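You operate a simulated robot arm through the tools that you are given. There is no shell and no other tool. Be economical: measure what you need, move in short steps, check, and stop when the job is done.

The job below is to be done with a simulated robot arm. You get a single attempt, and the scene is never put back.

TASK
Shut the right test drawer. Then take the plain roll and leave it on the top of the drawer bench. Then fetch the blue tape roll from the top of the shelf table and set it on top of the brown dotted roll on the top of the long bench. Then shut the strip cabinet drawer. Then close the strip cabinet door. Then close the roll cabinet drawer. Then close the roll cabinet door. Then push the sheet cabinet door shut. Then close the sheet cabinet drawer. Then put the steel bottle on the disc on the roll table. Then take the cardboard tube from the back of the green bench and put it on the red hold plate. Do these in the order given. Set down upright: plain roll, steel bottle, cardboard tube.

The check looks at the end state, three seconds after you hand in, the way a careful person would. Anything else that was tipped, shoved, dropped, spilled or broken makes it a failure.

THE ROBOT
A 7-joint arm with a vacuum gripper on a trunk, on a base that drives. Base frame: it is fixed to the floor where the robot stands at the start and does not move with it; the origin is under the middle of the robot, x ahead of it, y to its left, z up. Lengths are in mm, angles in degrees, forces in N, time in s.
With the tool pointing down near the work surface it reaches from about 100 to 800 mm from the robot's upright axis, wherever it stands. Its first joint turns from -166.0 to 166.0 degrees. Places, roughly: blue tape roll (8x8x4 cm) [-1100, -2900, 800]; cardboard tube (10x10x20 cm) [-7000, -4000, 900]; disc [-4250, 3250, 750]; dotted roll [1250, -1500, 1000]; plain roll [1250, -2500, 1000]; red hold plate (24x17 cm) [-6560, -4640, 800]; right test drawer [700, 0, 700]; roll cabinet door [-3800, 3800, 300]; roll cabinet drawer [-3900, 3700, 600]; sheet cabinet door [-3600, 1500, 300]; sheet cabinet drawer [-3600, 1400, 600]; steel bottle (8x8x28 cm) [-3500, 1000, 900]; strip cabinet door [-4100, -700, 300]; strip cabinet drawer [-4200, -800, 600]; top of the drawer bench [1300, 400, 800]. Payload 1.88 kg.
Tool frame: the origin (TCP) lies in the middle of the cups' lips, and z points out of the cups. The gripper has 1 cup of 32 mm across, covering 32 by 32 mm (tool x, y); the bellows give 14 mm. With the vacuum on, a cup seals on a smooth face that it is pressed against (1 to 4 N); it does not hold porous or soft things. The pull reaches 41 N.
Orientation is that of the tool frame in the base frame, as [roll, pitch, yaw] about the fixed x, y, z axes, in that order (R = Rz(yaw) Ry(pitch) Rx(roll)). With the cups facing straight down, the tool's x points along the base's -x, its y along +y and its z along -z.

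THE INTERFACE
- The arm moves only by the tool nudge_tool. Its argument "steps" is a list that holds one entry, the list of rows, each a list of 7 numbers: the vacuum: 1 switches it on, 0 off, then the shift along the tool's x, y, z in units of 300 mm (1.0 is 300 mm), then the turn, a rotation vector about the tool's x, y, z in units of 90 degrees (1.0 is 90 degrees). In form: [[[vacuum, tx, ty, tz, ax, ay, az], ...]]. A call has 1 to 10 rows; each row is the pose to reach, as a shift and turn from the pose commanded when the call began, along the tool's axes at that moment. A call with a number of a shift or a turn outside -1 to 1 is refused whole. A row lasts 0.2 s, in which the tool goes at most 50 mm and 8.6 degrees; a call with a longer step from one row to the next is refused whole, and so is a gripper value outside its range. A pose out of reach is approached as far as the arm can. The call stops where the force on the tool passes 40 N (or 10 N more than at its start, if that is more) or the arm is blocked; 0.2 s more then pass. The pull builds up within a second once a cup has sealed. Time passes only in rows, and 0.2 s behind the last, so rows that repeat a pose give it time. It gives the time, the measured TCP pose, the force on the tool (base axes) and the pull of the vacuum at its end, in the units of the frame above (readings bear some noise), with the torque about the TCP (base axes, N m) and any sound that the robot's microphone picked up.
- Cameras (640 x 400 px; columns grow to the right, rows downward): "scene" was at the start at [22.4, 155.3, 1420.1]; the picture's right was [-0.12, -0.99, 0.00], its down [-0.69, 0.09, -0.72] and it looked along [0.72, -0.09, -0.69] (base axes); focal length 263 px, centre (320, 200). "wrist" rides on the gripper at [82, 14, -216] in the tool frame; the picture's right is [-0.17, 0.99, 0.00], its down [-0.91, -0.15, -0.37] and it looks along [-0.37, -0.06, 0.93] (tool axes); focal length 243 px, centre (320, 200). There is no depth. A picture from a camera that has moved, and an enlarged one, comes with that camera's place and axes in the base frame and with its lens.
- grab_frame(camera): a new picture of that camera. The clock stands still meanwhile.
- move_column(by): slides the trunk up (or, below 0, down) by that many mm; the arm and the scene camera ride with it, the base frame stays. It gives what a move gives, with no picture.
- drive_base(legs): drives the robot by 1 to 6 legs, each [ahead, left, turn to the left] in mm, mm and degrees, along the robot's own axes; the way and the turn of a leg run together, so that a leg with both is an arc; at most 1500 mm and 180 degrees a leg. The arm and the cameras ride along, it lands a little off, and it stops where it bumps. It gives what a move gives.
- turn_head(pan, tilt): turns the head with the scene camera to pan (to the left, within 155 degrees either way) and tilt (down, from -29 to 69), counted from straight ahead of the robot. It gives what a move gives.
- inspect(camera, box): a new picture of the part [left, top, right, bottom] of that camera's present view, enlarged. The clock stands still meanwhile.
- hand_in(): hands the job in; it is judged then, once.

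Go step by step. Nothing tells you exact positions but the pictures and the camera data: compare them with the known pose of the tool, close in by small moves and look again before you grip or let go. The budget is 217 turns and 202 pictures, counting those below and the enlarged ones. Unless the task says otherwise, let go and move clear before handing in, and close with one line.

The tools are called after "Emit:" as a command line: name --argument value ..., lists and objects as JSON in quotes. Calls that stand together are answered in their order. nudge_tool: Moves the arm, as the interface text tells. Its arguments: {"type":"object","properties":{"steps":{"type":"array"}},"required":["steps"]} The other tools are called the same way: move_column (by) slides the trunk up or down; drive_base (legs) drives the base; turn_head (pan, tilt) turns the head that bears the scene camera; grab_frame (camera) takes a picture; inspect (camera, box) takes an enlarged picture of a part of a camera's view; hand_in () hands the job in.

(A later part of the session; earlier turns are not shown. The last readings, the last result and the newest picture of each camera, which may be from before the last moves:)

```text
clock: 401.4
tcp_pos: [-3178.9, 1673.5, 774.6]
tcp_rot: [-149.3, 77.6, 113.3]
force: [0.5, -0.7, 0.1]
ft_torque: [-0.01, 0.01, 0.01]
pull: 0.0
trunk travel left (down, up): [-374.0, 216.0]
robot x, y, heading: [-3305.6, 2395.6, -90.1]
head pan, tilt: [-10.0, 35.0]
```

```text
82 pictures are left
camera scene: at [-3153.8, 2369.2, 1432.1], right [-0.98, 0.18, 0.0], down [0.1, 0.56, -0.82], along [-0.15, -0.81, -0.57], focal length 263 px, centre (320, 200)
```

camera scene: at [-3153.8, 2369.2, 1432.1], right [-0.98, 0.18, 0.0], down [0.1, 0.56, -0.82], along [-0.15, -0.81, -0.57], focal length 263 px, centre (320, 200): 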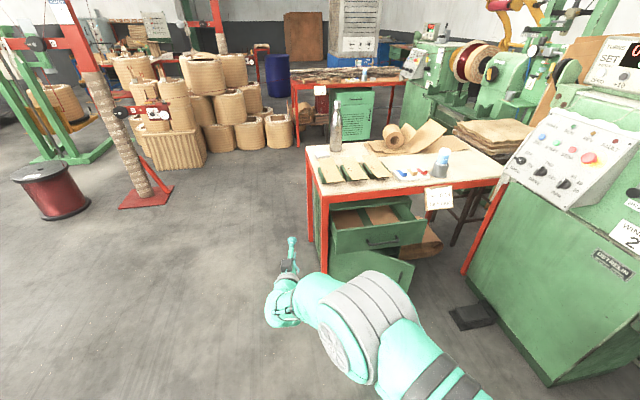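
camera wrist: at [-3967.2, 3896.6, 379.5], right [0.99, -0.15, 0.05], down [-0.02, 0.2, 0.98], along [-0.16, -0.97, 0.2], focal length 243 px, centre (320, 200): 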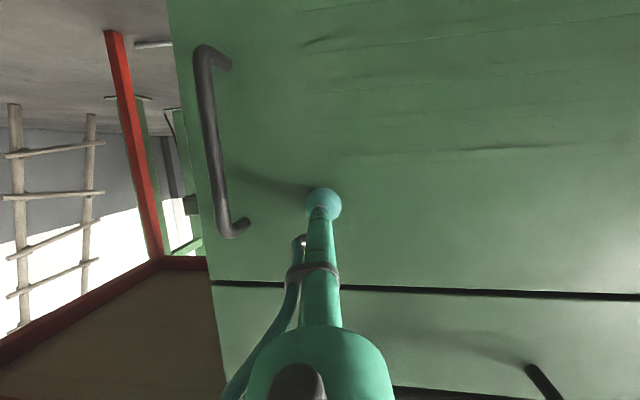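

The same geometry, shifted: drawer front at y≈1540, door free edge near (-3736, 1619), face at y≈1375. The door comes first here. I'll line up and lower the tool.

Emit:
drive_base --legs '[[0, -355, 0]]'

Emit:
move_column --by -368

Emit:
grab_frame --camera "wrist"

Emit:
grab_frame --camera "scene"

```text
clock: 403.8
tcp_pos: [-3544.1, 1676.3, 773.9]
tcp_rot: [-149.3, 77.6, 112.9]
force: [-0.1, 1.0, 0.4]
ft_torque: [0.05, -0.02, 0.0]
pull: 0.2
trunk travel left (down, up): [-374.0, 216.0]
robot x, y, heading: [-3665.6, 2398.7, -90.5]
head pan, tilt: [-10.0, 35.0]
```

```text
clock: 407.3
tcp_pos: [-3544.6, 1677.2, 405.6]
tcp_rot: [-149.3, 77.6, 112.9]
force: [0.2, -1.0, 0.6]
ft_torque: [0.0, 0.02, 0.02]
pull: 0.0
trunk travel left (down, up): [-6.0, 584.0]
robot x, y, heading: [-3667.0, 2397.2, -91.0]
head pan, tilt: [-10.0, 35.0]
```

```text
81 pictures are left
camera wrist: at [-3508.9, 1900.4, 363.1], right [0.99, -0.16, 0.05], down [-0.02, 0.2, 0.98], along [-0.16, -0.97, 0.2], focal length 243 px, centre (320, 200)
```

wrist: 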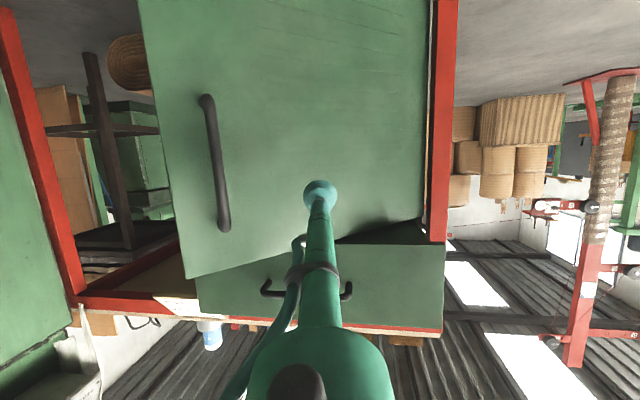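

```text
80 pictures are left
camera scene: at [-3514.5, 2371.2, 1064.1], right [-0.98, 0.18, 0.0], down [0.11, 0.56, -0.82], along [-0.15, -0.81, -0.57], focal length 263 px, centre (320, 200)
```

scene: 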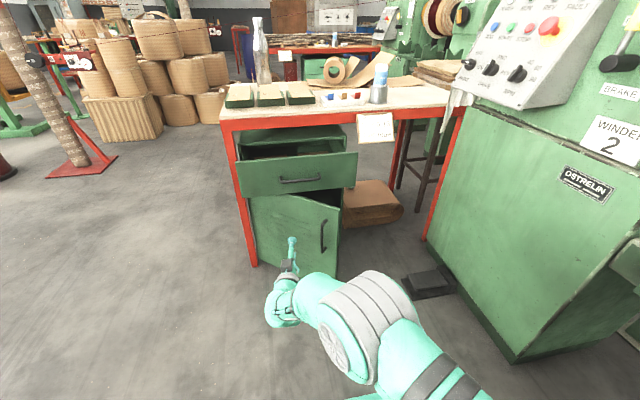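

The tool faces the door, clear of the drawer above. I'll push it closed along the arc.

Emit:
nudge_tool --steps '[[[0, -0.018, -0.083, 0.13, 0, 0, 0], [0, -0.047, -0.17, 0.25, 0, 0, 0], [0, -0.07, -0.189, 0.39, 0, 0, 0], [0, -0.093, -0.2, 0.519, 0, 0, 0], [0, -0.116, -0.223, 0.654, 0, 0, 0], [0, -0.139, -0.242, 0.781, 0, 0, 0], [0, -0.161, -0.254, 0.905, 0, 0, 0], [0, -0.177, -0.258, 0.988, 0, 0, 0]]]'

Emit:
nudge_tool --steps '[[[0, -0.015, 0.009, 0.07, 0, 0, 0], [0, -0.03, 0.018, 0.14, 0, 0, 0], [0, -0.045, 0.027, 0.21, 0, 0, 0], [0, -0.06, 0.036, 0.28, 0, 0, 0]]]'

Emit:
grab_frame --camera "wrist"

Emit:
grab_frame --camera "scene"

```text
clock: 409.1
tcp_pos: [-3659.0, 1387.8, 408.7]
tcp_rot: [-149.3, 77.5, 112.9]
force: [-1.3, 2.4, -1.0]
ft_torque: [-0.02, 0.04, 0.01]
pull: 0.0
trunk travel left (down, up): [-6.0, 584.0]
robot x, y, heading: [-3663.9, 2398.4, -90.8]
head pan, tilt: [-10.0, 35.0]
```

```text
clock: 409.5
tcp_pos: [-3661.2, 1375.6, 405.7]
tcp_rot: [-149.9, 77.3, 112.0]
force: [0.6, 22.7, 7.2]
ft_torque: [0.04, -0.22, 0.07]
pull: 0.1
trunk travel left (down, up): [-6.0, 584.0]
robot x, y, heading: [-3667.1, 2398.7, -90.5]
head pan, tilt: [-10.0, 35.0]
stopped in row 1: the force on the tool passed its limit at 78 N (the readings are from after the stop); the commanded pose is now the measured one
```

```text
79 pictures are left
camera wrist: at [-3624.7, 1599.4, 364.7], right [0.99, -0.16, 0.05], down [-0.02, 0.2, 0.98], along [-0.17, -0.97, 0.19], focal length 243 px, centre (320, 200)
```

wrist: 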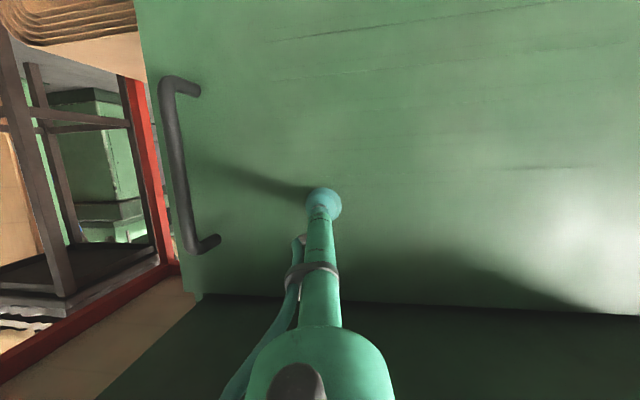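

```text
78 pictures are left
camera scene: at [-3514.6, 2372.9, 1064.3], right [-0.98, 0.19, 0.0], down [0.11, 0.56, -0.82], along [-0.15, -0.81, -0.57], focal length 263 px, centre (320, 200)
```

scene: 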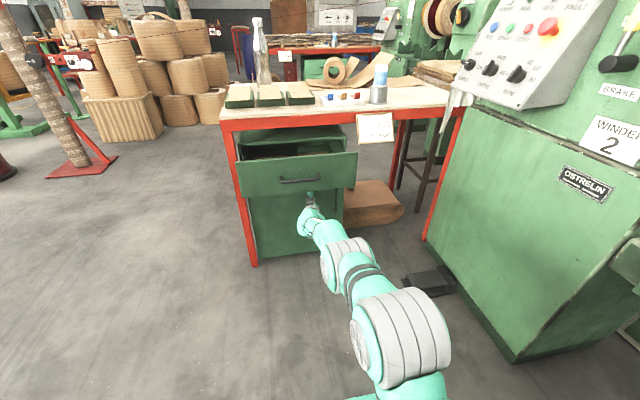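

The door is shut. I'll retreat, raise to drawer height and push the drawer in.

Emit:
nudge_tool --steps '[[[0, 0.02, 0.01, -0.13, 0, 0, 0], [0, 0.045, 0.04, -0.27, 0, 0, 0], [0, 0.07, 0.08, -0.41, 0, 0, 0], [0, 0.09, 0.14, -0.55, 0, 0, 0], [0, 0.11, 0.22, -0.68, 0, 0, 0], [0, 0.13, 0.3, -0.81, 0, 0, 0], [0, 0.14, 0.36, -0.92, 0, 0, 0], [0, 0.15, 0.395, -0.99, 0, 0, 0]]]'

Emit:
move_column --by 218

Emit:
grab_frame --camera "wrist"

```text
clock: 411.3
tcp_pos: [-3505.8, 1660.8, 407.0]
tcp_rot: [-150.0, 77.2, 112.1]
force: [-0.3, 0.4, 0.0]
ft_torque: [0.0, 0.01, -0.02]
pull: 0.1
trunk travel left (down, up): [-6.0, 584.0]
robot x, y, heading: [-3667.9, 2394.5, -90.8]
head pan, tilt: [-10.0, 35.0]
```

```text
clock: 413.6
tcp_pos: [-3505.9, 1659.9, 624.2]
tcp_rot: [-150.0, 77.2, 112.0]
force: [0.3, 0.0, 0.1]
ft_torque: [0.03, 0.0, 0.03]
pull: 0.1
trunk travel left (down, up): [-224.0, 366.0]
robot x, y, heading: [-3662.8, 2399.4, -90.5]
head pan, tilt: [-10.0, 35.0]
```

```text
77 pictures are left
camera wrist: at [-3468.8, 1884.0, 583.4], right [0.99, -0.16, 0.05], down [-0.02, 0.19, 0.98], along [-0.17, -0.97, 0.19], focal length 243 px, centre (320, 200)
```

wrist: 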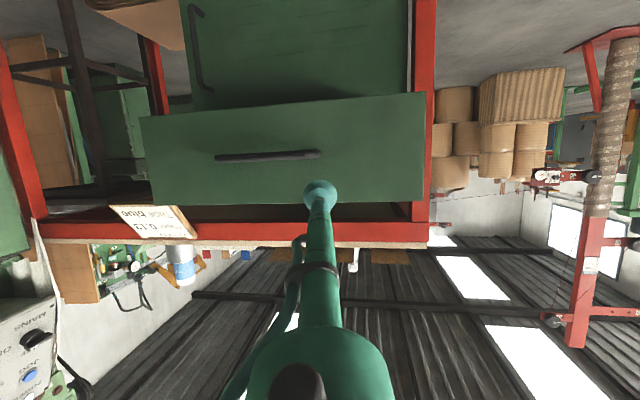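

Emit:
nudge_tool --steps '[[[0, -0.028, 0.08, 0.13, 0, 0, 0], [0, -0.056, 0.1, 0.275, 0, 0, 0], [0, -0.075, 0.11, 0.37, 0, 0, 0], [0, -0.093, 0.12, 0.46, 0, 0, 0], [0, -0.112, 0.13, 0.55, 0, 0, 0], [0, -0.13, 0.14, 0.64, 0, 0, 0], [0, -0.148, 0.15, 0.73, 0, 0, 0], [0, -0.166, 0.16, 0.82, 0, 0, 0], [0, -0.182, 0.17, 0.9, 0, 0, 0], [0, -0.196, 0.18, 0.97, 0, 0, 0]]]'

Emit:
nudge_tool --steps '[[[0, -0.014, 0.008, 0.07, 0, 0, 0], [0, -0.028, 0.016, 0.14, 0, 0, 0], [0, -0.042, 0.024, 0.21, 0, 0, 0], [0, -0.056, 0.032, 0.28, 0, 0, 0]]]'

Emit:
inspect --camera "scene" --box '[180, 60, 460, 280]'

```text
clock: 415.8
tcp_pos: [-3493.2, 1376.5, 618.2]
tcp_rot: [-150.4, 77.1, 111.3]
force: [-5.8, 38.5, 10.4]
ft_torque: [0.06, 0.14, 0.43]
pull: 0.2
trunk travel left (down, up): [-224.0, 366.0]
robot x, y, heading: [-3667.6, 2401.5, -90.7]
head pan, tilt: [-10.0, 35.0]
stopped in row 10: the force on the tool passed its limit at 88 N (the readings are from after the stop); the commanded pose is now the measured one
```

```text
clock: 416.0
tcp_pos: [-3492.1, 1376.2, 618.2]
tcp_rot: [-150.4, 77.1, 111.3]
force: [-5.6, 43.8, 13.5]
ft_torque: [0.11, 0.09, 0.48]
pull: 0.1
trunk travel left (down, up): [-224.0, 366.0]
robot x, y, heading: [-3664.8, 2400.1, -90.7]
head pan, tilt: [-10.0, 35.0]
stopped in row 1: the force on the tool passed its limit at 81 N (the readings are from after the stop); the commanded pose is now the measured one
```

```text
1.82 times, centred on (320, 170) of scene
camera zoom: at [-3515.4, 2376.7, 1282.4], right [-0.98, 0.19, 0.0], down [0.11, 0.56, -0.82], along [-0.15, -0.81, -0.57], focal length 478 px, centre (320, 254)
```

zoom: 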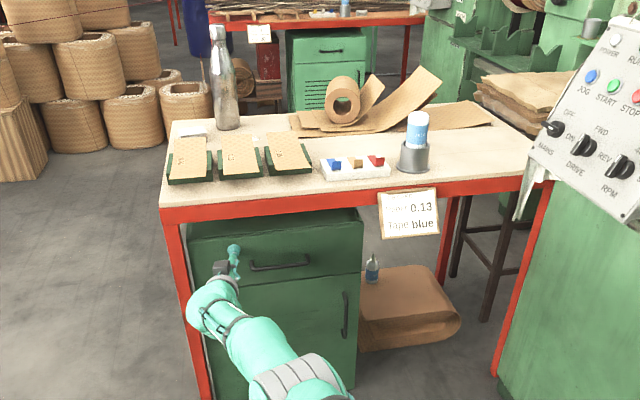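

The sheet cabinet is shut. Now the steel bottle, at the back-left of this table: I'll zoom in on its cap.

Emit:
inspect --camera "scene" --box '[230, 60, 320, 140]'

Emit:
nudge_tool --steps '[[[0, 0.02, 0, -0.13, 0, 0, 0], [0, 0.045, 0, -0.27, 0, 0, 0], [0, 0.07, 0, -0.41, 0, 0, 0], [0, 0.09, 0, -0.55, 0, 0, 0], [0, 0.11, 0, -0.68, 0, 0, 0], [0, 0.13, 0, -0.81, 0, 0, 0], [0, 0.15, 0, -0.95, 0, 0, 0]]]'

Emit:
move_column --by 360

```text
5.00 times, centred on (275, 100) of scene
camera zoom: at [-3515.4, 2376.7, 1282.4], right [-0.98, 0.19, 0.0], down [0.11, 0.56, -0.82], along [-0.15, -0.81, -0.57], focal length 1314 px, centre (545, 700)
```

zoom: 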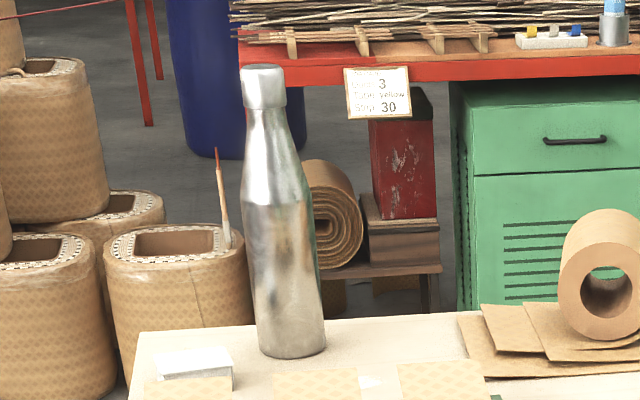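

```text
clock: 417.6
tcp_pos: [-3452.6, 1659.5, 626.1]
tcp_rot: [-150.5, 76.9, 111.2]
force: [0.4, 0.7, -0.6]
ft_torque: [-0.02, 0.0, -0.02]
pull: 0.1
trunk travel left (down, up): [-224.0, 366.0]
robot x, y, heading: [-3664.6, 2397.9, -90.8]
head pan, tilt: [-10.0, 35.0]
```

```text
clock: 421.1
tcp_pos: [-3451.6, 1658.6, 985.7]
tcp_rot: [-150.5, 76.8, 111.2]
force: [0.2, 0.6, -0.8]
ft_torque: [0.0, -0.02, 0.01]
pull: 0.1
trunk travel left (down, up): [-584.0, 6.0]
robot x, y, heading: [-3669.8, 2398.7, -90.7]
head pan, tilt: [-10.0, 35.0]
```

The cap is about 45 mm wide and flat, so the cup can take it from above. I'll fold the arm tool-down, go round to the table's east end and face west.

Emit:
nudge_tool --steps '[[[0, -0.03, 0, -0.08, 0, 0.085, 0], [0, -0.06, 0, -0.16, 0, 0.17, 0], [0, -0.09, 0, -0.24, 0, 0.255, 0], [0, -0.12, 0, -0.32, 0, 0.34, 0], [0, -0.15, 0, -0.4, 0, 0.425, 0], [0, -0.18, 0, -0.48, 0, 0.51, 0], [0, -0.21, 0, -0.56, 0, 0.595, 0], [0, -0.24, 0, -0.64, 0, 0.68, 0], [0, -0.27, 0, -0.72, 0, 0.76, 0], [0, -0.3, 0, -0.8, 0, 0.84, 0]]]'

Emit:
drive_base --legs '[[0, 850, 0], [0, 0, -90]]'

```text
clock: 423.3
tcp_pos: [-3407.2, 1871.3, 1122.4]
tcp_rot: [-173.6, 2.7, 82.8]
force: [-0.7, 0.4, 0.0]
ft_torque: [-0.01, 0.0, -0.02]
pull: 0.1
trunk travel left (down, up): [-584.0, 6.0]
robot x, y, heading: [-3662.8, 2398.6, -90.7]
head pan, tilt: [-10.0, 35.0]
```

```text
clock: 431.7
tcp_pos: [-3350.7, 2145.7, 1121.3]
tcp_rot: [-173.6, 2.9, -8.7]
force: [-0.1, 0.4, 0.3]
ft_torque: [-0.02, 0.03, -0.02]
pull: 0.0
trunk travel left (down, up): [-584.0, 6.0]
robot x, y, heading: [-2813.1, 2384.4, 177.8]
head pan, tilt: [-10.0, 35.0]
```

Emit:
drive_base --legs '[[0, 1230, 2]]'

Emit:
nudge_tool --steps '[[[0, 0, 0, -0.05, -0.036, 0.015, 0], [0, 0, 0, -0.1, -0.071, 0.03, 0], [0, 0, 0, -0.15, -0.071, 0.03, 0]]]'

Emit:
turn_head --pan 5 --tilt 30

Emit:
grab_frame --camera "scene"

Emit:
grab_frame --camera "wrist"

```text
clock: 438.0
tcp_pos: [-3358.8, 887.3, 1120.8]
tcp_rot: [-173.6, 2.9, -6.4]
force: [-0.7, 0.2, 0.0]
ft_torque: [0.0, 0.03, 0.01]
pull: 0.0
trunk travel left (down, up): [-584.0, 6.0]
robot x, y, heading: [-2835.7, 1148.0, -179.9]
head pan, tilt: [-10.0, 35.0]
```

```text
clock: 438.8
tcp_pos: [-3357.0, 882.1, 1166.8]
tcp_rot: [179.9, 0.3, -6.5]
force: [0.2, -0.4, -0.3]
ft_torque: [-0.01, 0.0, 0.03]
pull: 0.0
trunk travel left (down, up): [-584.0, 6.0]
robot x, y, heading: [-2833.5, 1153.4, -179.6]
head pan, tilt: [-10.0, 35.0]
```

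```text
clock: 439.5
tcp_pos: [-3356.7, 883.1, 1166.0]
tcp_rot: [-179.9, 0.2, -6.6]
force: [1.0, 0.2, 0.1]
ft_torque: [0.01, -0.03, 0.01]
pull: 0.1
trunk travel left (down, up): [-584.0, 6.0]
robot x, y, heading: [-2836.9, 1148.4, -179.5]
head pan, tilt: [5.0, 30.0]
```

```text
74 pictures are left
camera scene: at [-2863.3, 981.7, 1649.9], right [-0.09, 1.0, 0.0], down [0.5, 0.05, -0.87], along [-0.86, -0.08, -0.5], focal length 263 px, centre (320, 200)
```

scene: 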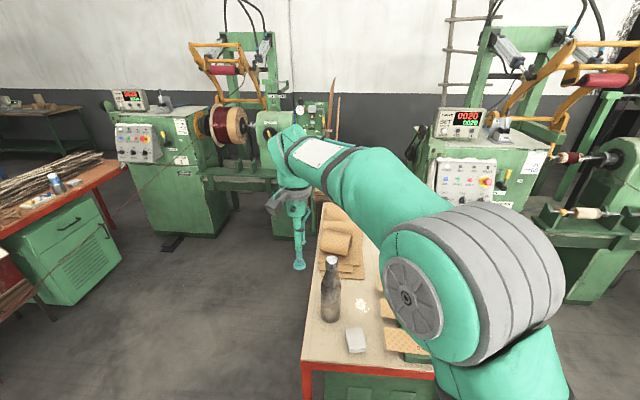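

```text
73 pictures are left
camera wrist: at [-3278.3, 858.9, 1381.3], right [-0.28, -0.96, 0.0], down [-0.89, 0.26, 0.38], along [-0.36, 0.1, -0.93], focal length 243 px, centre (320, 200)
```

wrist: 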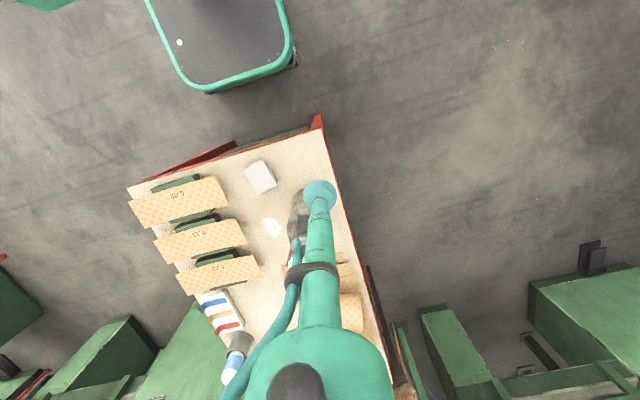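

The bottle's cap top is near (-3474, 961, 1073). I'll hover over it.

Emit:
nudge_tool --steps '[[[0, -0.11, -0.06, 0, 0, 0, 0], [0, -0.22, -0.12, 0, 0, 0, 0], [0, -0.33, -0.17, 0, 0, 0, 0], [0, -0.417, -0.213, 0, 0, 0, 0], [0, -0.417, -0.213, 0.08, 0, 0, 0], [0, -0.417, -0.213, 0.15, 0, 0, 0], [0, -0.417, -0.213, 0.15, 0, 0, 0]]]'

Emit:
inspect --camera "scene" --box '[290, 220, 380, 340]'

Emit:
inspect --camera "wrist" --box '[260, 140, 380, 230]'

```text
clock: 441.1
tcp_pos: [-3473.1, 959.7, 1120.9]
tcp_rot: [180.0, 0.2, -6.5]
force: [-0.7, -0.2, 0.4]
ft_torque: [-0.01, -0.02, 0.02]
pull: 0.0
trunk travel left (down, up): [-584.0, 6.0]
robot x, y, heading: [-2835.4, 1154.1, -179.7]
head pan, tilt: [5.0, 30.0]
```

```text
3.33 times, centred on (335, 280) of scene
camera zoom: at [-2863.5, 981.6, 1649.9], right [-0.09, 1.0, 0.0], down [0.5, 0.05, -0.87], along [-0.86, -0.08, -0.5], focal length 876 px, centre (270, -67)
```

zoom: 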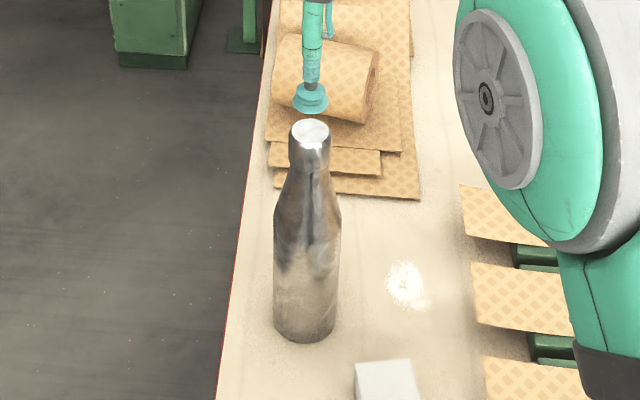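

```text
4.44 times, centred on (320, 185) of wrist
camera zoom: at [-3395.0, 936.8, 1336.7], right [-0.28, -0.96, 0.0], down [-0.89, 0.26, 0.38], along [-0.36, 0.1, -0.93], focal length 1078 px, centre (320, 267)
```

zoom: 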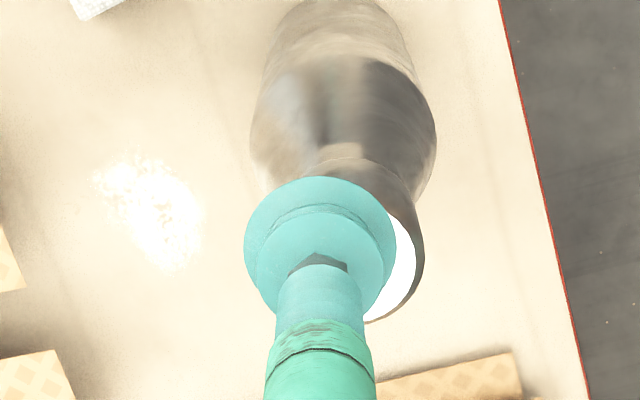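

Emit:
nudge_tool --steps '[[[0, -0.045, 0.015, 0.03, 0, 0, 0], [0, -0.045, 0.015, 0.07, 0, 0, 0], [0, -0.045, 0.015, 0.08, 0, 0, 0]]]'

Emit:
inspect --camera "scene" --box '[310, 230, 350, 270]'

Emit:
inspect --camera "wrist" --box '[260, 140, 380, 230]'

```text
clock: 441.9
tcp_pos: [-3488.1, 957.7, 1097.8]
tcp_rot: [-179.9, 0.2, -6.4]
force: [-1.0, 0.3, -0.2]
ft_torque: [0.0, 0.0, 0.0]
pull: 0.0
trunk travel left (down, up): [-584.0, 6.0]
robot x, y, heading: [-2834.2, 1149.8, -179.7]
head pan, tilt: [5.0, 30.0]
```

```text
10.00 times, centred on (330, 250) of scene
camera zoom: at [-2863.2, 981.7, 1649.9], right [-0.09, 1.0, 0.0], down [0.5, 0.05, -0.87], along [-0.86, -0.08, -0.5], focal length 2628 px, centre (220, -300)
```

zoom: 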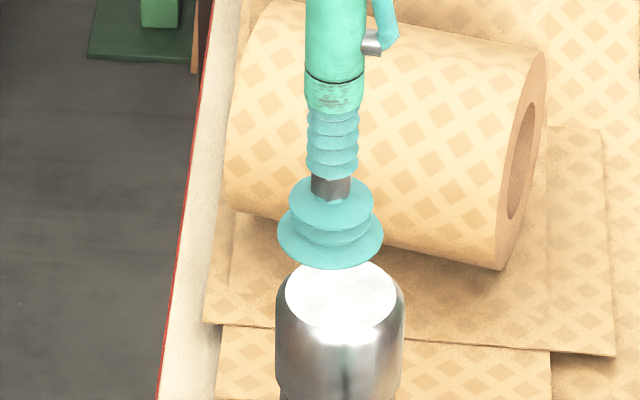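

```text
4.44 times, centred on (320, 185) of wrist
camera zoom: at [-3409.4, 933.2, 1312.8], right [-0.28, -0.96, 0.0], down [-0.89, 0.26, 0.38], along [-0.36, 0.1, -0.93], focal length 1078 px, centre (320, 267)
```

zoom: 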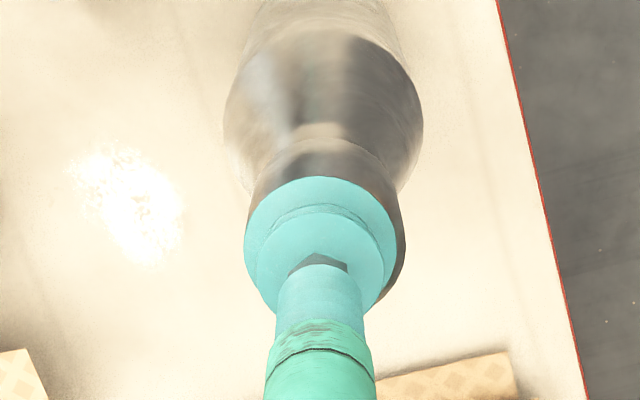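

The cap's flat top is barely wider than the cup, so I'll refine: the cap seems to be at about (-3498, 961, 1066).

Emit:
nudge_tool --steps '[[[0, -0.036, -0.008, 0.03, 0, 0, 0], [0, -0.036, -0.008, 0.055, 0, 0, 0], [0, -0.036, -0.008, 0.055, 0, 0, 0]]]'

Emit:
inspect --camera "scene" --box '[310, 230, 350, 270]'

Emit:
inspect --camera "wrist" --box '[260, 140, 380, 230]'

```text
clock: 442.7
tcp_pos: [-3499.6, 961.5, 1081.0]
tcp_rot: [180.0, 0.1, -6.6]
force: [-0.8, -0.4, 1.3]
ft_torque: [0.01, -0.02, 0.01]
pull: 0.0
trunk travel left (down, up): [-584.0, 6.0]
robot x, y, heading: [-2834.4, 1155.7, -180.1]
head pan, tilt: [5.0, 30.0]
```

```text
10.00 times, centred on (330, 250) of scene
camera zoom: at [-2863.3, 981.6, 1649.9], right [-0.09, 1.0, 0.0], down [0.5, 0.05, -0.87], along [-0.86, -0.08, -0.5], focal length 2628 px, centre (220, -300)
```

zoom: 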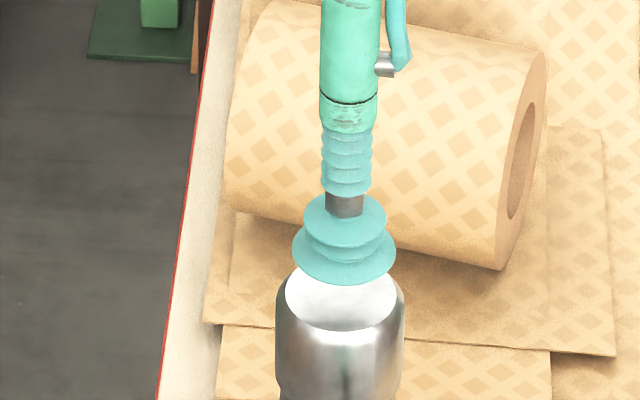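

```text
4.44 times, centred on (320, 185) of wrist
camera zoom: at [-3420.8, 937.1, 1296.2], right [-0.28, -0.96, 0.0], down [-0.89, 0.26, 0.38], along [-0.36, 0.1, -0.93], focal length 1078 px, centre (320, 267)
```

zoom: 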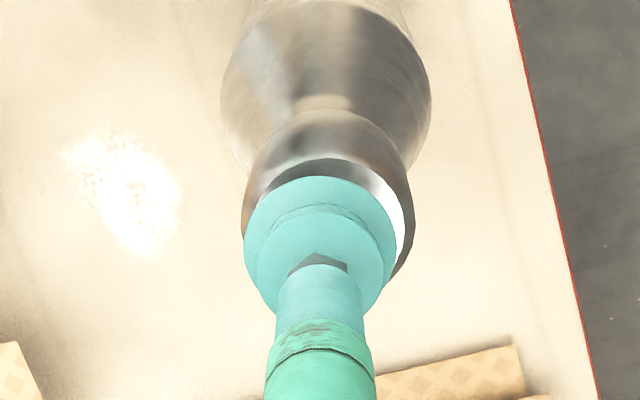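

Now centred within about 1 mm. I'll descend with the vacuum on.

Emit:
nudge_tool --steps '[[[1, -0.002, 0.003, 0.03, 0, 0, 0], [1, -0.002, 0.003, 0.045, 0, 0, 0], [1, -0.002, 0.003, 0.055, 0, 0, 0], [1, -0.002, 0.003, 0.062, 0, 0, 0], [1, -0.002, 0.003, 0.068, 0, 0, 0], [1, -0.002, 0.003, 0.068, 0, 0, 0], [1, -0.002, 0.003, 0.068, 0, 0, 0]]]'

```text
clock: 444.3
tcp_pos: [-3499.4, 959.3, 1059.8]
tcp_rot: [180.0, 0.0, -6.5]
force: [0.3, -0.3, -0.9]
ft_torque: [0.0, 0.0, 0.0]
pull: 40.8
trunk travel left (down, up): [-584.0, 6.0]
robot x, y, heading: [-2837.9, 1155.1, -180.0]
head pan, tilt: [5.0, 30.0]
```

Sealed. I'll lift straight up.

Emit:
nudge_tool --steps '[[[1, 0, 0, -0.01, 0, 0, 0], [1, 0, 0, -0.03, 0, 0, 0], [1, 0, 0, -0.06, 0, 0, 0], [1, 0, 0, -0.11, 0, 0, 0], [1, 0, 0, -0.17, 0, 0, 0], [1, 0, 0, -0.24, 0, 0, 0], [1, 0, 0, -0.3, 0, 0, 0], [1, 0, 0, -0.34, 0, 0, 0], [1, 0, 0, -0.34, 0, 0, 0]]]'

Emit:
grab_frame --camera "scene"

```text
clock: 446.3
tcp_pos: [-3499.5, 959.1, 1162.7]
tcp_rot: [-180.0, 0.1, -6.5]
force: [-0.1, 0.2, -5.5]
ft_torque: [0.02, -0.03, 0.01]
pull: 40.5
trunk travel left (down, up): [-584.0, 6.0]
robot x, y, heading: [-2836.2, 1150.6, -179.8]
head pan, tilt: [5.0, 30.0]
```

```text
66 pictures are left
camera scene: at [-2863.7, 981.5, 1649.8], right [-0.09, 1.0, 0.0], down [0.5, 0.05, -0.87], along [-0.86, -0.08, -0.5], focal length 263 px, centre (320, 200)
```

scene: 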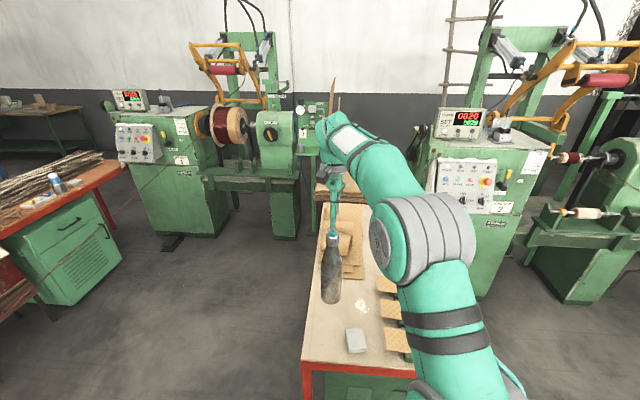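

The bottle hangs straight at about 5.5 N. I'll back off, turn north and drive towards the south side of the roll table.

Emit:
drive_base --legs '[[-330, 0, 0], [0, 0, -90], [0, 300, 0], [1230, 0, 0]]'

Emit:
drive_base --legs '[[0, 1000, 0]]'

Emit:
turn_head --pan 15 --tilt 30

Emit:
grab_frame --camera "scene"

```text
clock: 459.8
tcp_pos: [-2991.5, 3043.9, 1163.4]
tcp_rot: [180.0, 0.2, -97.0]
force: [0.4, 0.4, -5.7]
ft_torque: [-0.05, -0.03, 0.0]
pull: 40.6
trunk travel left (down, up): [-584.0, 6.0]
robot x, y, heading: [-2802.2, 2379.4, 89.8]
head pan, tilt: [5.0, 30.0]
```

```text
clock: 465.0
tcp_pos: [-3995.1, 3040.7, 1162.9]
tcp_rot: [-179.9, 0.2, -96.3]
force: [-0.9, 0.9, -6.6]
ft_torque: [0.0, 0.01, 0.02]
pull: 40.3
trunk travel left (down, up): [-584.0, 6.0]
robot x, y, heading: [-3800.7, 2379.1, 90.6]
head pan, tilt: [5.0, 30.0]
```

```text
clock: 465.7
tcp_pos: [-3994.9, 3041.2, 1163.0]
tcp_rot: [-180.0, 0.1, -96.4]
force: [0.7, -0.8, -6.7]
ft_torque: [0.03, -0.03, 0.0]
pull: 40.5
trunk travel left (down, up): [-584.0, 6.0]
robot x, y, heading: [-3797.8, 2381.5, 90.4]
head pan, tilt: [15.0, 30.0]
```

```text
65 pictures are left
camera scene: at [-3987.6, 2404.9, 1649.9], right [0.96, 0.26, 0.0], down [0.13, -0.48, -0.87], along [-0.23, 0.84, -0.5], focal length 263 px, centre (320, 200)
```

scene: 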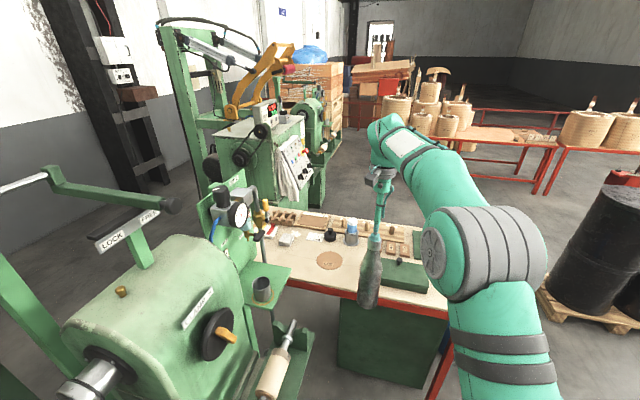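

The disc is at about (-4192, 3311) on the roll table. I'll move in closer, keeping clear of the lathe on the left.

Emit:
drive_base --legs '[[0, 120, -0.4], [230, 0, 0]]'

Emit:
inspect --camera "scene" --box '[230, 190, 430, 330]'

Emit:
grab_frame --camera "wrist"

```text
clock: 468.3
tcp_pos: [-4105.7, 3274.4, 1162.7]
tcp_rot: [-179.9, 0.1, -97.1]
force: [0.8, -0.3, -6.0]
ft_torque: [0.01, 0.0, -0.05]
pull: 40.4
trunk travel left (down, up): [-584.0, 6.0]
robot x, y, heading: [-3921.4, 2605.8, 89.5]
head pan, tilt: [15.0, 30.0]
```

```text
2.86 times, centred on (330, 260) of scene
camera zoom: at [-4107.1, 2637.8, 1649.8], right [0.97, 0.25, 0.0], down [0.13, -0.48, -0.87], along [-0.22, 0.84, -0.5], focal length 751 px, centre (291, 29)
```

zoom: 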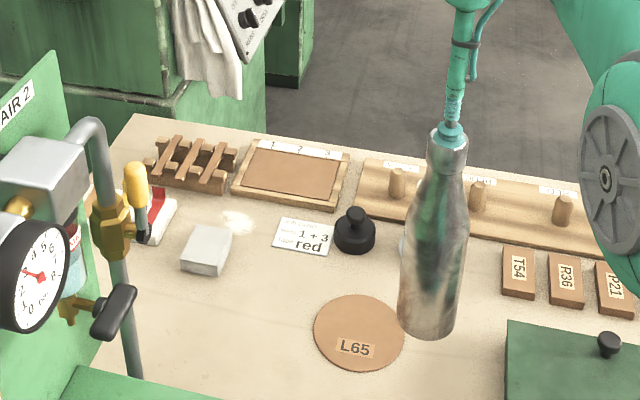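

```text
63 pictures are left
camera wrist: at [-4132.2, 3192.9, 1377.4], right [-0.96, 0.29, 0.0], down [0.27, 0.89, 0.38], along [0.11, 0.36, -0.93], focal length 243 px, centre (320, 200)
```

wrist: 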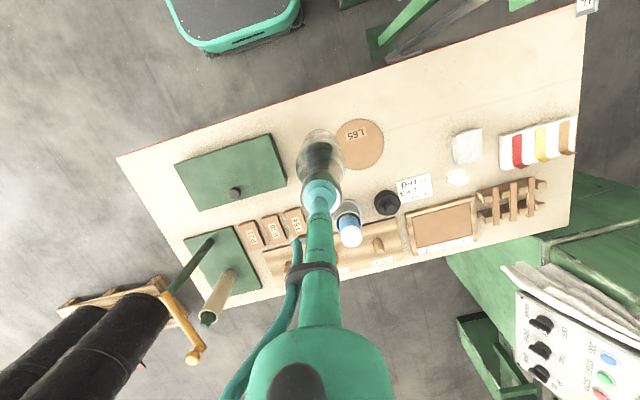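

The disc (L65) is at about (-4190, 3307), z≈798. I'll move the bottle over it and lower partway.

Emit:
nudge_tool --steps '[[[1, -0.01, 0.04, 0, 0, 0, 0], [1, -0.03, 0.12, 0, 0, 0, 0], [1, -0.05, 0.2, 0, 0, 0, 0], [1, -0.07, 0.27, 0, 0, 0, 0], [1, -0.074, 0.291, 0.04, 0, 0, 0], [1, -0.074, 0.291, 0.1, 0, 0, 0], [1, -0.074, 0.291, 0.17, 0, 0, 0], [1, -0.074, 0.291, 0.23, 0, 0, 0], [1, -0.074, 0.291, 0.25, 0, 0, 0], [1, -0.074, 0.291, 0.25, 0, 0, 0]]]'

Emit:
inspect --camera "scene" --box '[230, 190, 430, 330]'

Emit:
inspect --camera "wrist" --box '[220, 60, 420, 210]'

```text
clock: 470.5
tcp_pos: [-4190.2, 3306.0, 1085.4]
tcp_rot: [-179.9, 0.0, -97.1]
force: [0.4, -0.5, -6.3]
ft_torque: [0.01, 0.0, -0.03]
pull: 40.6
trunk travel left (down, up): [-584.0, 6.0]
robot x, y, heading: [-3919.3, 2604.3, 89.9]
head pan, tilt: [15.0, 30.0]
```

```text
2.86 times, centred on (330, 260) of scene
camera zoom: at [-4107.1, 2637.4, 1649.8], right [0.97, 0.25, 0.0], down [0.13, -0.48, -0.87], along [-0.22, 0.84, -0.5], focal length 751 px, centre (291, 29)
```

zoom: 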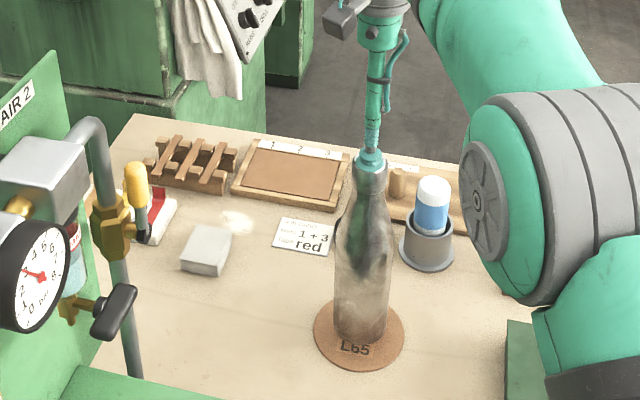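

```text
2.67 times, centred on (320, 135) of wrist
camera zoom: at [-4216.2, 3225.3, 1300.9], right [-0.96, 0.29, 0.0], down [0.27, 0.89, 0.38], along [0.11, 0.36, -0.93], focal length 647 px, centre (320, 373)
```

zoom: 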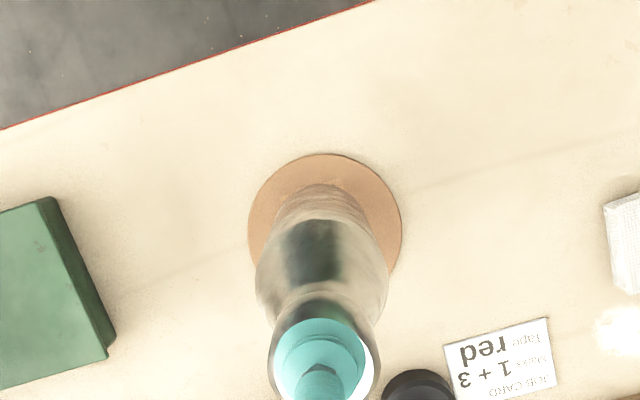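

Centred over the disc. I'll lower to contact.

Emit:
nudge_tool --steps '[[[1, 0, 0, 0.02, 0, 0, 0], [1, 0, 0, 0.04, 0, 0, 0], [1, 0, 0, 0.05, 0, 0, 0], [1, 0, 0, 0.055, 0, 0, 0], [1, 0, 0, 0.06, 0, 0, 0], [1, 0, 0, 0.06, 0, 0, 0]]]'

```text
clock: 471.9
tcp_pos: [-4189.8, 3306.3, 1068.7]
tcp_rot: [-179.9, 0.0, -97.1]
force: [0.1, 0.9, -6.2]
ft_torque: [0.01, 0.01, 0.01]
pull: 40.4
trunk travel left (down, up): [-584.0, 6.0]
robot x, y, heading: [-3921.0, 2607.3, 89.8]
head pan, tilt: [15.0, 30.0]
```

Emit:
nudge_tool --steps '[[[1, 0, 0, 0.008, 0, 0, 0], [1, 0, 0, 0.014, 0, 0, 0], [1, 0, 0, 0.014, 0, 0, 0]]]'

```text
clock: 472.7
tcp_pos: [-4189.3, 3306.3, 1065.2]
tcp_rot: [-179.8, 0.0, -97.3]
force: [0.6, 0.2, -6.3]
ft_torque: [0.0, 0.01, -0.06]
pull: 40.4
trunk travel left (down, up): [-584.0, 6.0]
robot x, y, heading: [-3916.4, 2604.5, 89.9]
head pan, tilt: [15.0, 30.0]
```

Emit:
nudge_tool --steps '[[[1, 0, 0, 0.007, 0, 0, 0], [1, 0, 0, 0.012, 0, 0, 0], [1, 0, 0, 0.012, 0, 0, 0]]]'

Emit:
inspect --camera "scene" --box '[300, 240, 400, 320]'

```text
clock: 473.5
tcp_pos: [-4189.8, 3306.3, 1063.0]
tcp_rot: [-179.9, 0.2, -97.2]
force: [-0.4, -0.9, 1.8]
ft_torque: [-0.06, -0.01, -0.02]
pull: 40.5
trunk travel left (down, up): [-584.0, 6.0]
robot x, y, heading: [-3920.9, 2609.3, 89.4]
head pan, tilt: [15.0, 30.0]
```

```text
5.00 times, centred on (350, 280) of scene
camera zoom: at [-4106.8, 2636.7, 1650.0], right [0.97, 0.25, 0.0], down [0.13, -0.48, -0.87], along [-0.22, 0.84, -0.5], focal length 1314 px, centre (170, -200)
```

zoom: 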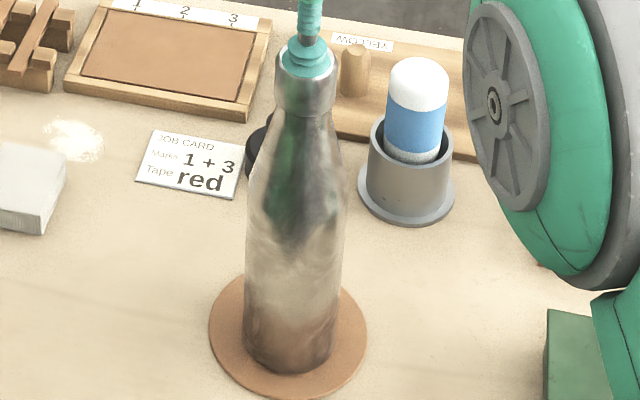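

Contact, nicely centred on the disc. I'll release and rise.

Emit:
nudge_tool --steps '[[[1, 0, 0, 0.003, 0, 0, 0], [0, 0, 0, 0.003, 0, 0, 0], [0, 0, 0, 0.003, 0, 0, 0], [0, 0, 0, 0.0, 0, 0, 0], [0, 0, 0, -0.01, 0, 0, 0], [0, 0, 0, -0.03, 0, 0, 0], [0, 0, 0, -0.1, 0, 0, 0], [0, 0, 0, -0.2, 0, 0, 0], [0, 0, 0, -0.3, 0, 0, 0], [0, 0, 0, -0.35, 0, 0, 0]]]'

Emit:
inspect --camera "scene" --box '[270, 200, 420, 320]'

```text
clock: 475.7
tcp_pos: [-4190.3, 3304.7, 1167.0]
tcp_rot: [-179.9, 0.2, -97.1]
force: [0.2, 0.6, -0.2]
ft_torque: [0.03, 0.0, -0.03]
pull: 0.0
trunk travel left (down, up): [-584.0, 6.0]
robot x, y, heading: [-3921.0, 2606.9, 89.6]
head pan, tilt: [15.0, 30.0]
```

```text
3.33 times, centred on (345, 260) of scene
camera zoom: at [-4106.9, 2637.0, 1649.9], right [0.97, 0.25, 0.0], down [0.13, -0.48, -0.87], along [-0.22, 0.84, -0.5], focal length 876 px, centre (237, 0)
```

zoom: 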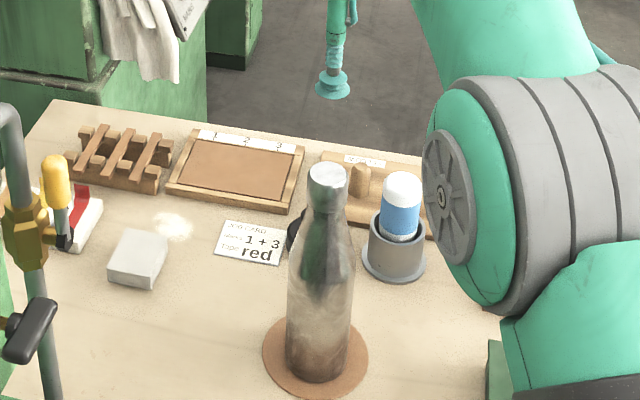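

The bottle stands on the disc. Last job: the cardboard tube, far to the south-west. I'll fold the arm and go back east and down the corridor.

Emit:
nudge_tool --steps '[[[0, 0.13, 0, -0.05, 0, 0, 0], [0, 0.27, 0, -0.05, 0, 0, 0], [0, 0.4, -0.03, -0.05, 0, 0, 0], [0, 0.53, -0.08, -0.05, 0, 0, 0], [0, 0.66, -0.13, -0.05, 0, 0, 0], [0, 0.79, -0.18, -0.05, 0, 0, 0]]]'

Emit:
drive_base --legs '[[-240, 0, 0], [0, -1060, 0], [-1430, 0, 0], [0, -1500, 0], [0, -1500, 0]]'

Emit:
drive_base --legs '[[-1000, 0, 0], [0, -200, 0], [-1400, 0, 0]]'

```text
clock: 477.1
tcp_pos: [-4162.5, 3060.5, 1182.6]
tcp_rot: [179.9, 0.1, -97.2]
force: [0.9, -0.3, 0.2]
ft_torque: [-0.03, 0.04, -0.02]
pull: 0.1
trunk travel left (down, up): [-584.0, 6.0]
robot x, y, heading: [-3919.7, 2608.3, 89.9]
head pan, tilt: [15.0, 30.0]
```

```text
clock: 504.7
tcp_pos: [-124.5, 1264.8, 1182.9]
tcp_rot: [-179.8, 0.1, -100.8]
force: [-0.3, 0.0, 0.0]
ft_torque: [-0.01, -0.03, -0.04]
pull: 0.0
trunk travel left (down, up): [-584.0, 6.0]
robot x, y, heading: [90.7, 794.3, 86.0]
head pan, tilt: [15.0, 30.0]
```

```text
clock: 517.6
tcp_pos: [-51.1, -1141.9, 1182.8]
tcp_rot: [-179.9, 0.1, -99.5]
force: [-0.2, 0.2, -0.7]
ft_torque: [-0.02, 0.0, -0.01]
pull: 0.1
trunk travel left (down, up): [-584.0, 6.0]
robot x, y, heading: [172.2, -1607.9, 87.4]
head pan, tilt: [15.0, 30.0]
```

Emit:
drive_base --legs '[[0, -80, 0], [-750, 0, 0], [0, 0, 92.6]]'

Emit:
turn_head --pan 0 --tilt 30

Emit:
grab_frame --camera "scene"

```text
clock: 526.3
tcp_pos: [-240.8, -2606.6, 1181.3]
tcp_rot: [-179.8, 0.1, -7.3]
force: [-0.6, 0.2, 0.0]
ft_torque: [0.07, 0.01, 0.01]
pull: 0.0
trunk travel left (down, up): [-584.0, 6.0]
robot x, y, heading: [214.1, -2363.9, 179.6]
head pan, tilt: [15.0, 30.0]
```

```text
clock: 527.1
tcp_pos: [-240.3, -2606.7, 1181.5]
tcp_rot: [-179.9, 0.1, -7.2]
force: [-0.9, 0.0, 0.6]
ft_torque: [-0.03, -0.02, 0.02]
pull: 0.0
trunk travel left (down, up): [-584.0, 6.0]
robot x, y, heading: [214.2, -2367.8, 179.6]
head pan, tilt: [0.0, 30.0]
```

```text
58 pictures are left
camera scene: at [184.3, -2528.2, 1649.9], right [0.01, 1.0, 0.0], down [0.5, 0.0, -0.87], along [-0.87, 0.01, -0.5], focal length 263 px, centre (320, 200)
```

scene: 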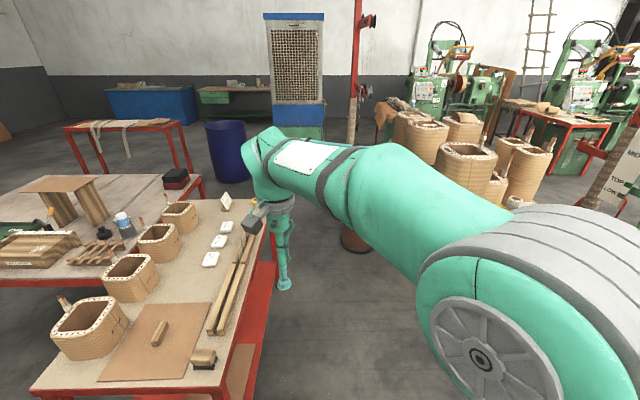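

The gap between the shelf table's corner and the wire reel is narrow, so I'll take it on a diagonal, heading about 211°.

Emit:
drive_base --legs '[[0, -285, 0], [920, 0, 0], [0, 0, 32]]'

Emit:
turn_head --pan 0 --tilt 40

Emit:
grab_frame --camera "scene"

```text
clock: 535.0
tcp_pos: [-966.2, -2525.7, 1182.0]
tcp_rot: [-179.9, 0.1, 24.9]
force: [-0.2, -0.1, -0.2]
ft_torque: [0.0, 0.01, 0.01]
pull: 0.0
trunk travel left (down, up): [-584.0, 6.0]
robot x, y, heading: [-710.0, -2079.6, -148.4]
head pan, tilt: [0.0, 30.0]
```

```text
clock: 535.8
tcp_pos: [-967.4, -2525.4, 1181.2]
tcp_rot: [-179.9, 0.1, 24.9]
force: [0.3, -0.2, 0.6]
ft_torque: [-0.02, -0.03, -0.01]
pull: 0.0
trunk travel left (down, up): [-584.0, 6.0]
robot x, y, heading: [-710.1, -2077.3, -148.3]
head pan, tilt: [0.0, 40.0]
```

```text
57 pictures are left
camera scene: at [-644.6, -2229.4, 1634.6], right [-0.52, 0.85, 0.0], down [0.55, 0.34, -0.77], along [-0.65, -0.4, -0.64], focal length 263 px, centre (320, 200)
```

scene: 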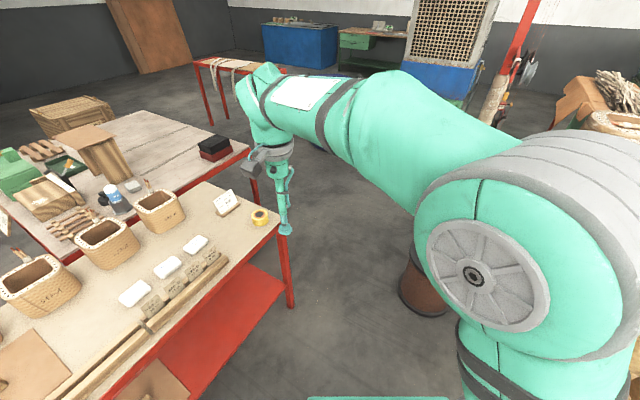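

Emit:
drive_base --legs '[[750, 8, 0], [750, 0, 0], [0, 0, -31]]'

Emit:
turn_head --pan 0 --tilt 20

Emit:
grab_frame --camera "scene"

```text
clock: 545.0
tcp_pos: [-2437.2, -3146.8, 1181.4]
tcp_rot: [-179.9, 0.1, -5.4]
force: [-0.5, -0.3, -0.3]
ft_torque: [0.02, 0.02, 0.0]
pull: 0.2
trunk travel left (down, up): [-584.0, 6.0]
robot x, y, heading: [-1988.2, -2890.5, -178.6]
head pan, tilt: [0.0, 40.0]
```

```text
clock: 545.9
tcp_pos: [-2436.3, -3148.2, 1181.1]
tcp_rot: [-179.8, 0.0, -5.3]
force: [0.2, 0.8, -0.1]
ft_torque: [0.0, -0.05, 0.02]
pull: 0.1
trunk travel left (down, up): [-584.0, 6.0]
robot x, y, heading: [-1989.6, -2892.6, -178.7]
head pan, tilt: [0.0, 20.0]
```

```text
56 pictures are left
camera scene: at [-2016.4, -3053.4, 1665.9], right [-0.02, 1.0, 0.0], down [0.34, 0.01, -0.94], along [-0.94, -0.02, -0.34], focal length 263 px, centre (320, 200)
```

scene: 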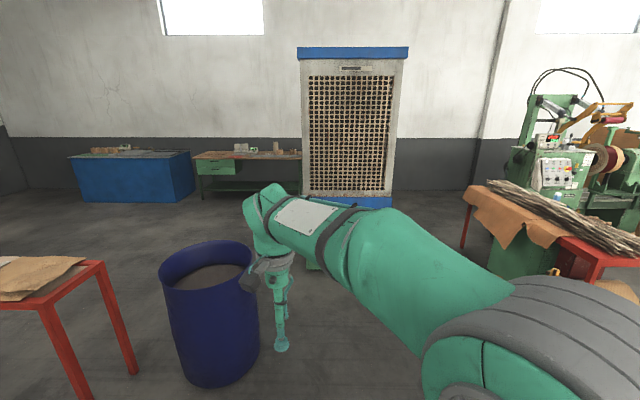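

I must pass north of the blue barrel, then swing south of the cooler. I'll go in steps.

Emit:
drive_base --legs '[[0, 190, -1.3], [1000, 0, 0], [930, 0, 0]]'

Emit:
grab_frame --camera "scene"

```text
clock: 556.5
tcp_pos: [-4332.8, -3348.9, 1182.5]
tcp_rot: [-179.9, 0.0, -6.0]
force: [-0.4, -0.1, 0.3]
ft_torque: [-0.02, -0.02, -0.02]
pull: 0.1
trunk travel left (down, up): [-584.0, 6.0]
robot x, y, heading: [-3886.2, -3096.7, -179.0]
head pan, tilt: [0.0, 20.0]
```

```text
55 pictures are left
camera scene: at [-3912.8, -3258.0, 1665.9], right [-0.01, 1.0, 0.0], down [0.34, 0.01, -0.94], along [-0.94, -0.01, -0.34], focal length 263 px, centre (320, 200)
```

scene: 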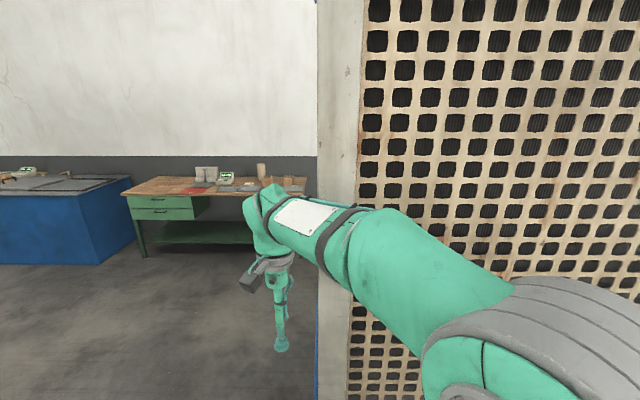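

Emit:
drive_base --legs '[[95, 0, -1], [0, 640, 0], [1300, 0, 0]]'

Emit:
grab_frame --camera "scene"

```text
clock: 557.9
tcp_pos: [-4414.9, -3364.7, 1189.5]
tcp_rot: [179.8, 1.1, -5.1]
force: [0.4, -0.1, -0.4]
ft_torque: [0.0, 0.02, 0.01]
pull: 0.1
trunk travel left (down, up): [-584.0, 6.0]
robot x, y, heading: [-3975.9, -3104.3, -179.4]
head pan, tilt: [0.0, 20.0]
stopped in leg 2: the robot was blocked; the commanded pose is now the measured one
```

```text
54 pictures are left
camera scene: at [-3995.2, -3272.1, 1665.4], right [-0.01, 1.0, 0.0], down [0.34, 0.01, -0.94], along [-0.94, -0.01, -0.34], focal length 263 px, centre (320, 200)
```

scene: 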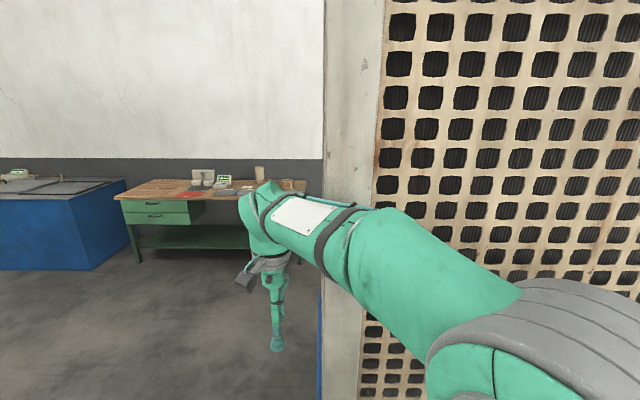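

Emit:
drive_base --legs '[[-60, 0, 0]]'

Emit:
turn_head --pan 110 --tilt 45

Emit:
grab_frame --camera "scene"

```text
clock: 558.9
tcp_pos: [-4366.3, -3355.9, 1187.4]
tcp_rot: [179.8, 0.5, -5.6]
force: [0.3, 0.2, 0.7]
ft_torque: [-0.01, 0.0, 0.0]
pull: 0.1
trunk travel left (down, up): [-584.0, 6.0]
robot x, y, heading: [-3917.5, -3100.1, -179.9]
head pan, tilt: [0.0, 20.0]
```

```text
clock: 560.7
tcp_pos: [-4365.5, -3355.6, 1185.5]
tcp_rot: [179.6, 0.6, -5.7]
force: [0.5, 0.2, -0.5]
ft_torque: [-0.02, -0.01, -0.01]
pull: 0.0
trunk travel left (down, up): [-584.0, 6.0]
robot x, y, heading: [-3915.2, -3101.7, -179.4]
head pan, tilt: [110.0, 45.0]
```

```text
53 pictures are left
camera scene: at [-3825.6, -3339.7, 1627.3], right [-0.94, -0.35, 0.0], down [-0.25, 0.66, -0.71], along [0.25, -0.66, -0.71], focal length 263 px, centre (320, 200)
```

scene: 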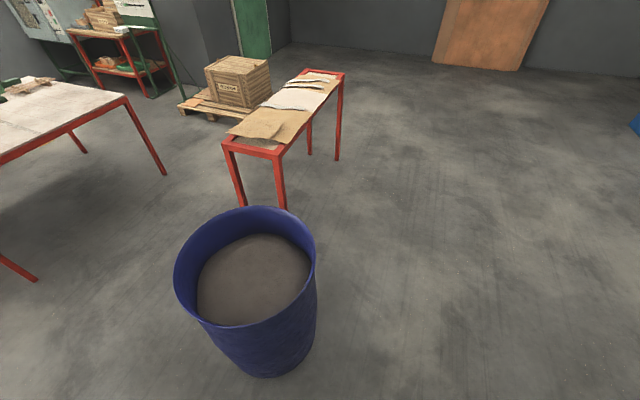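

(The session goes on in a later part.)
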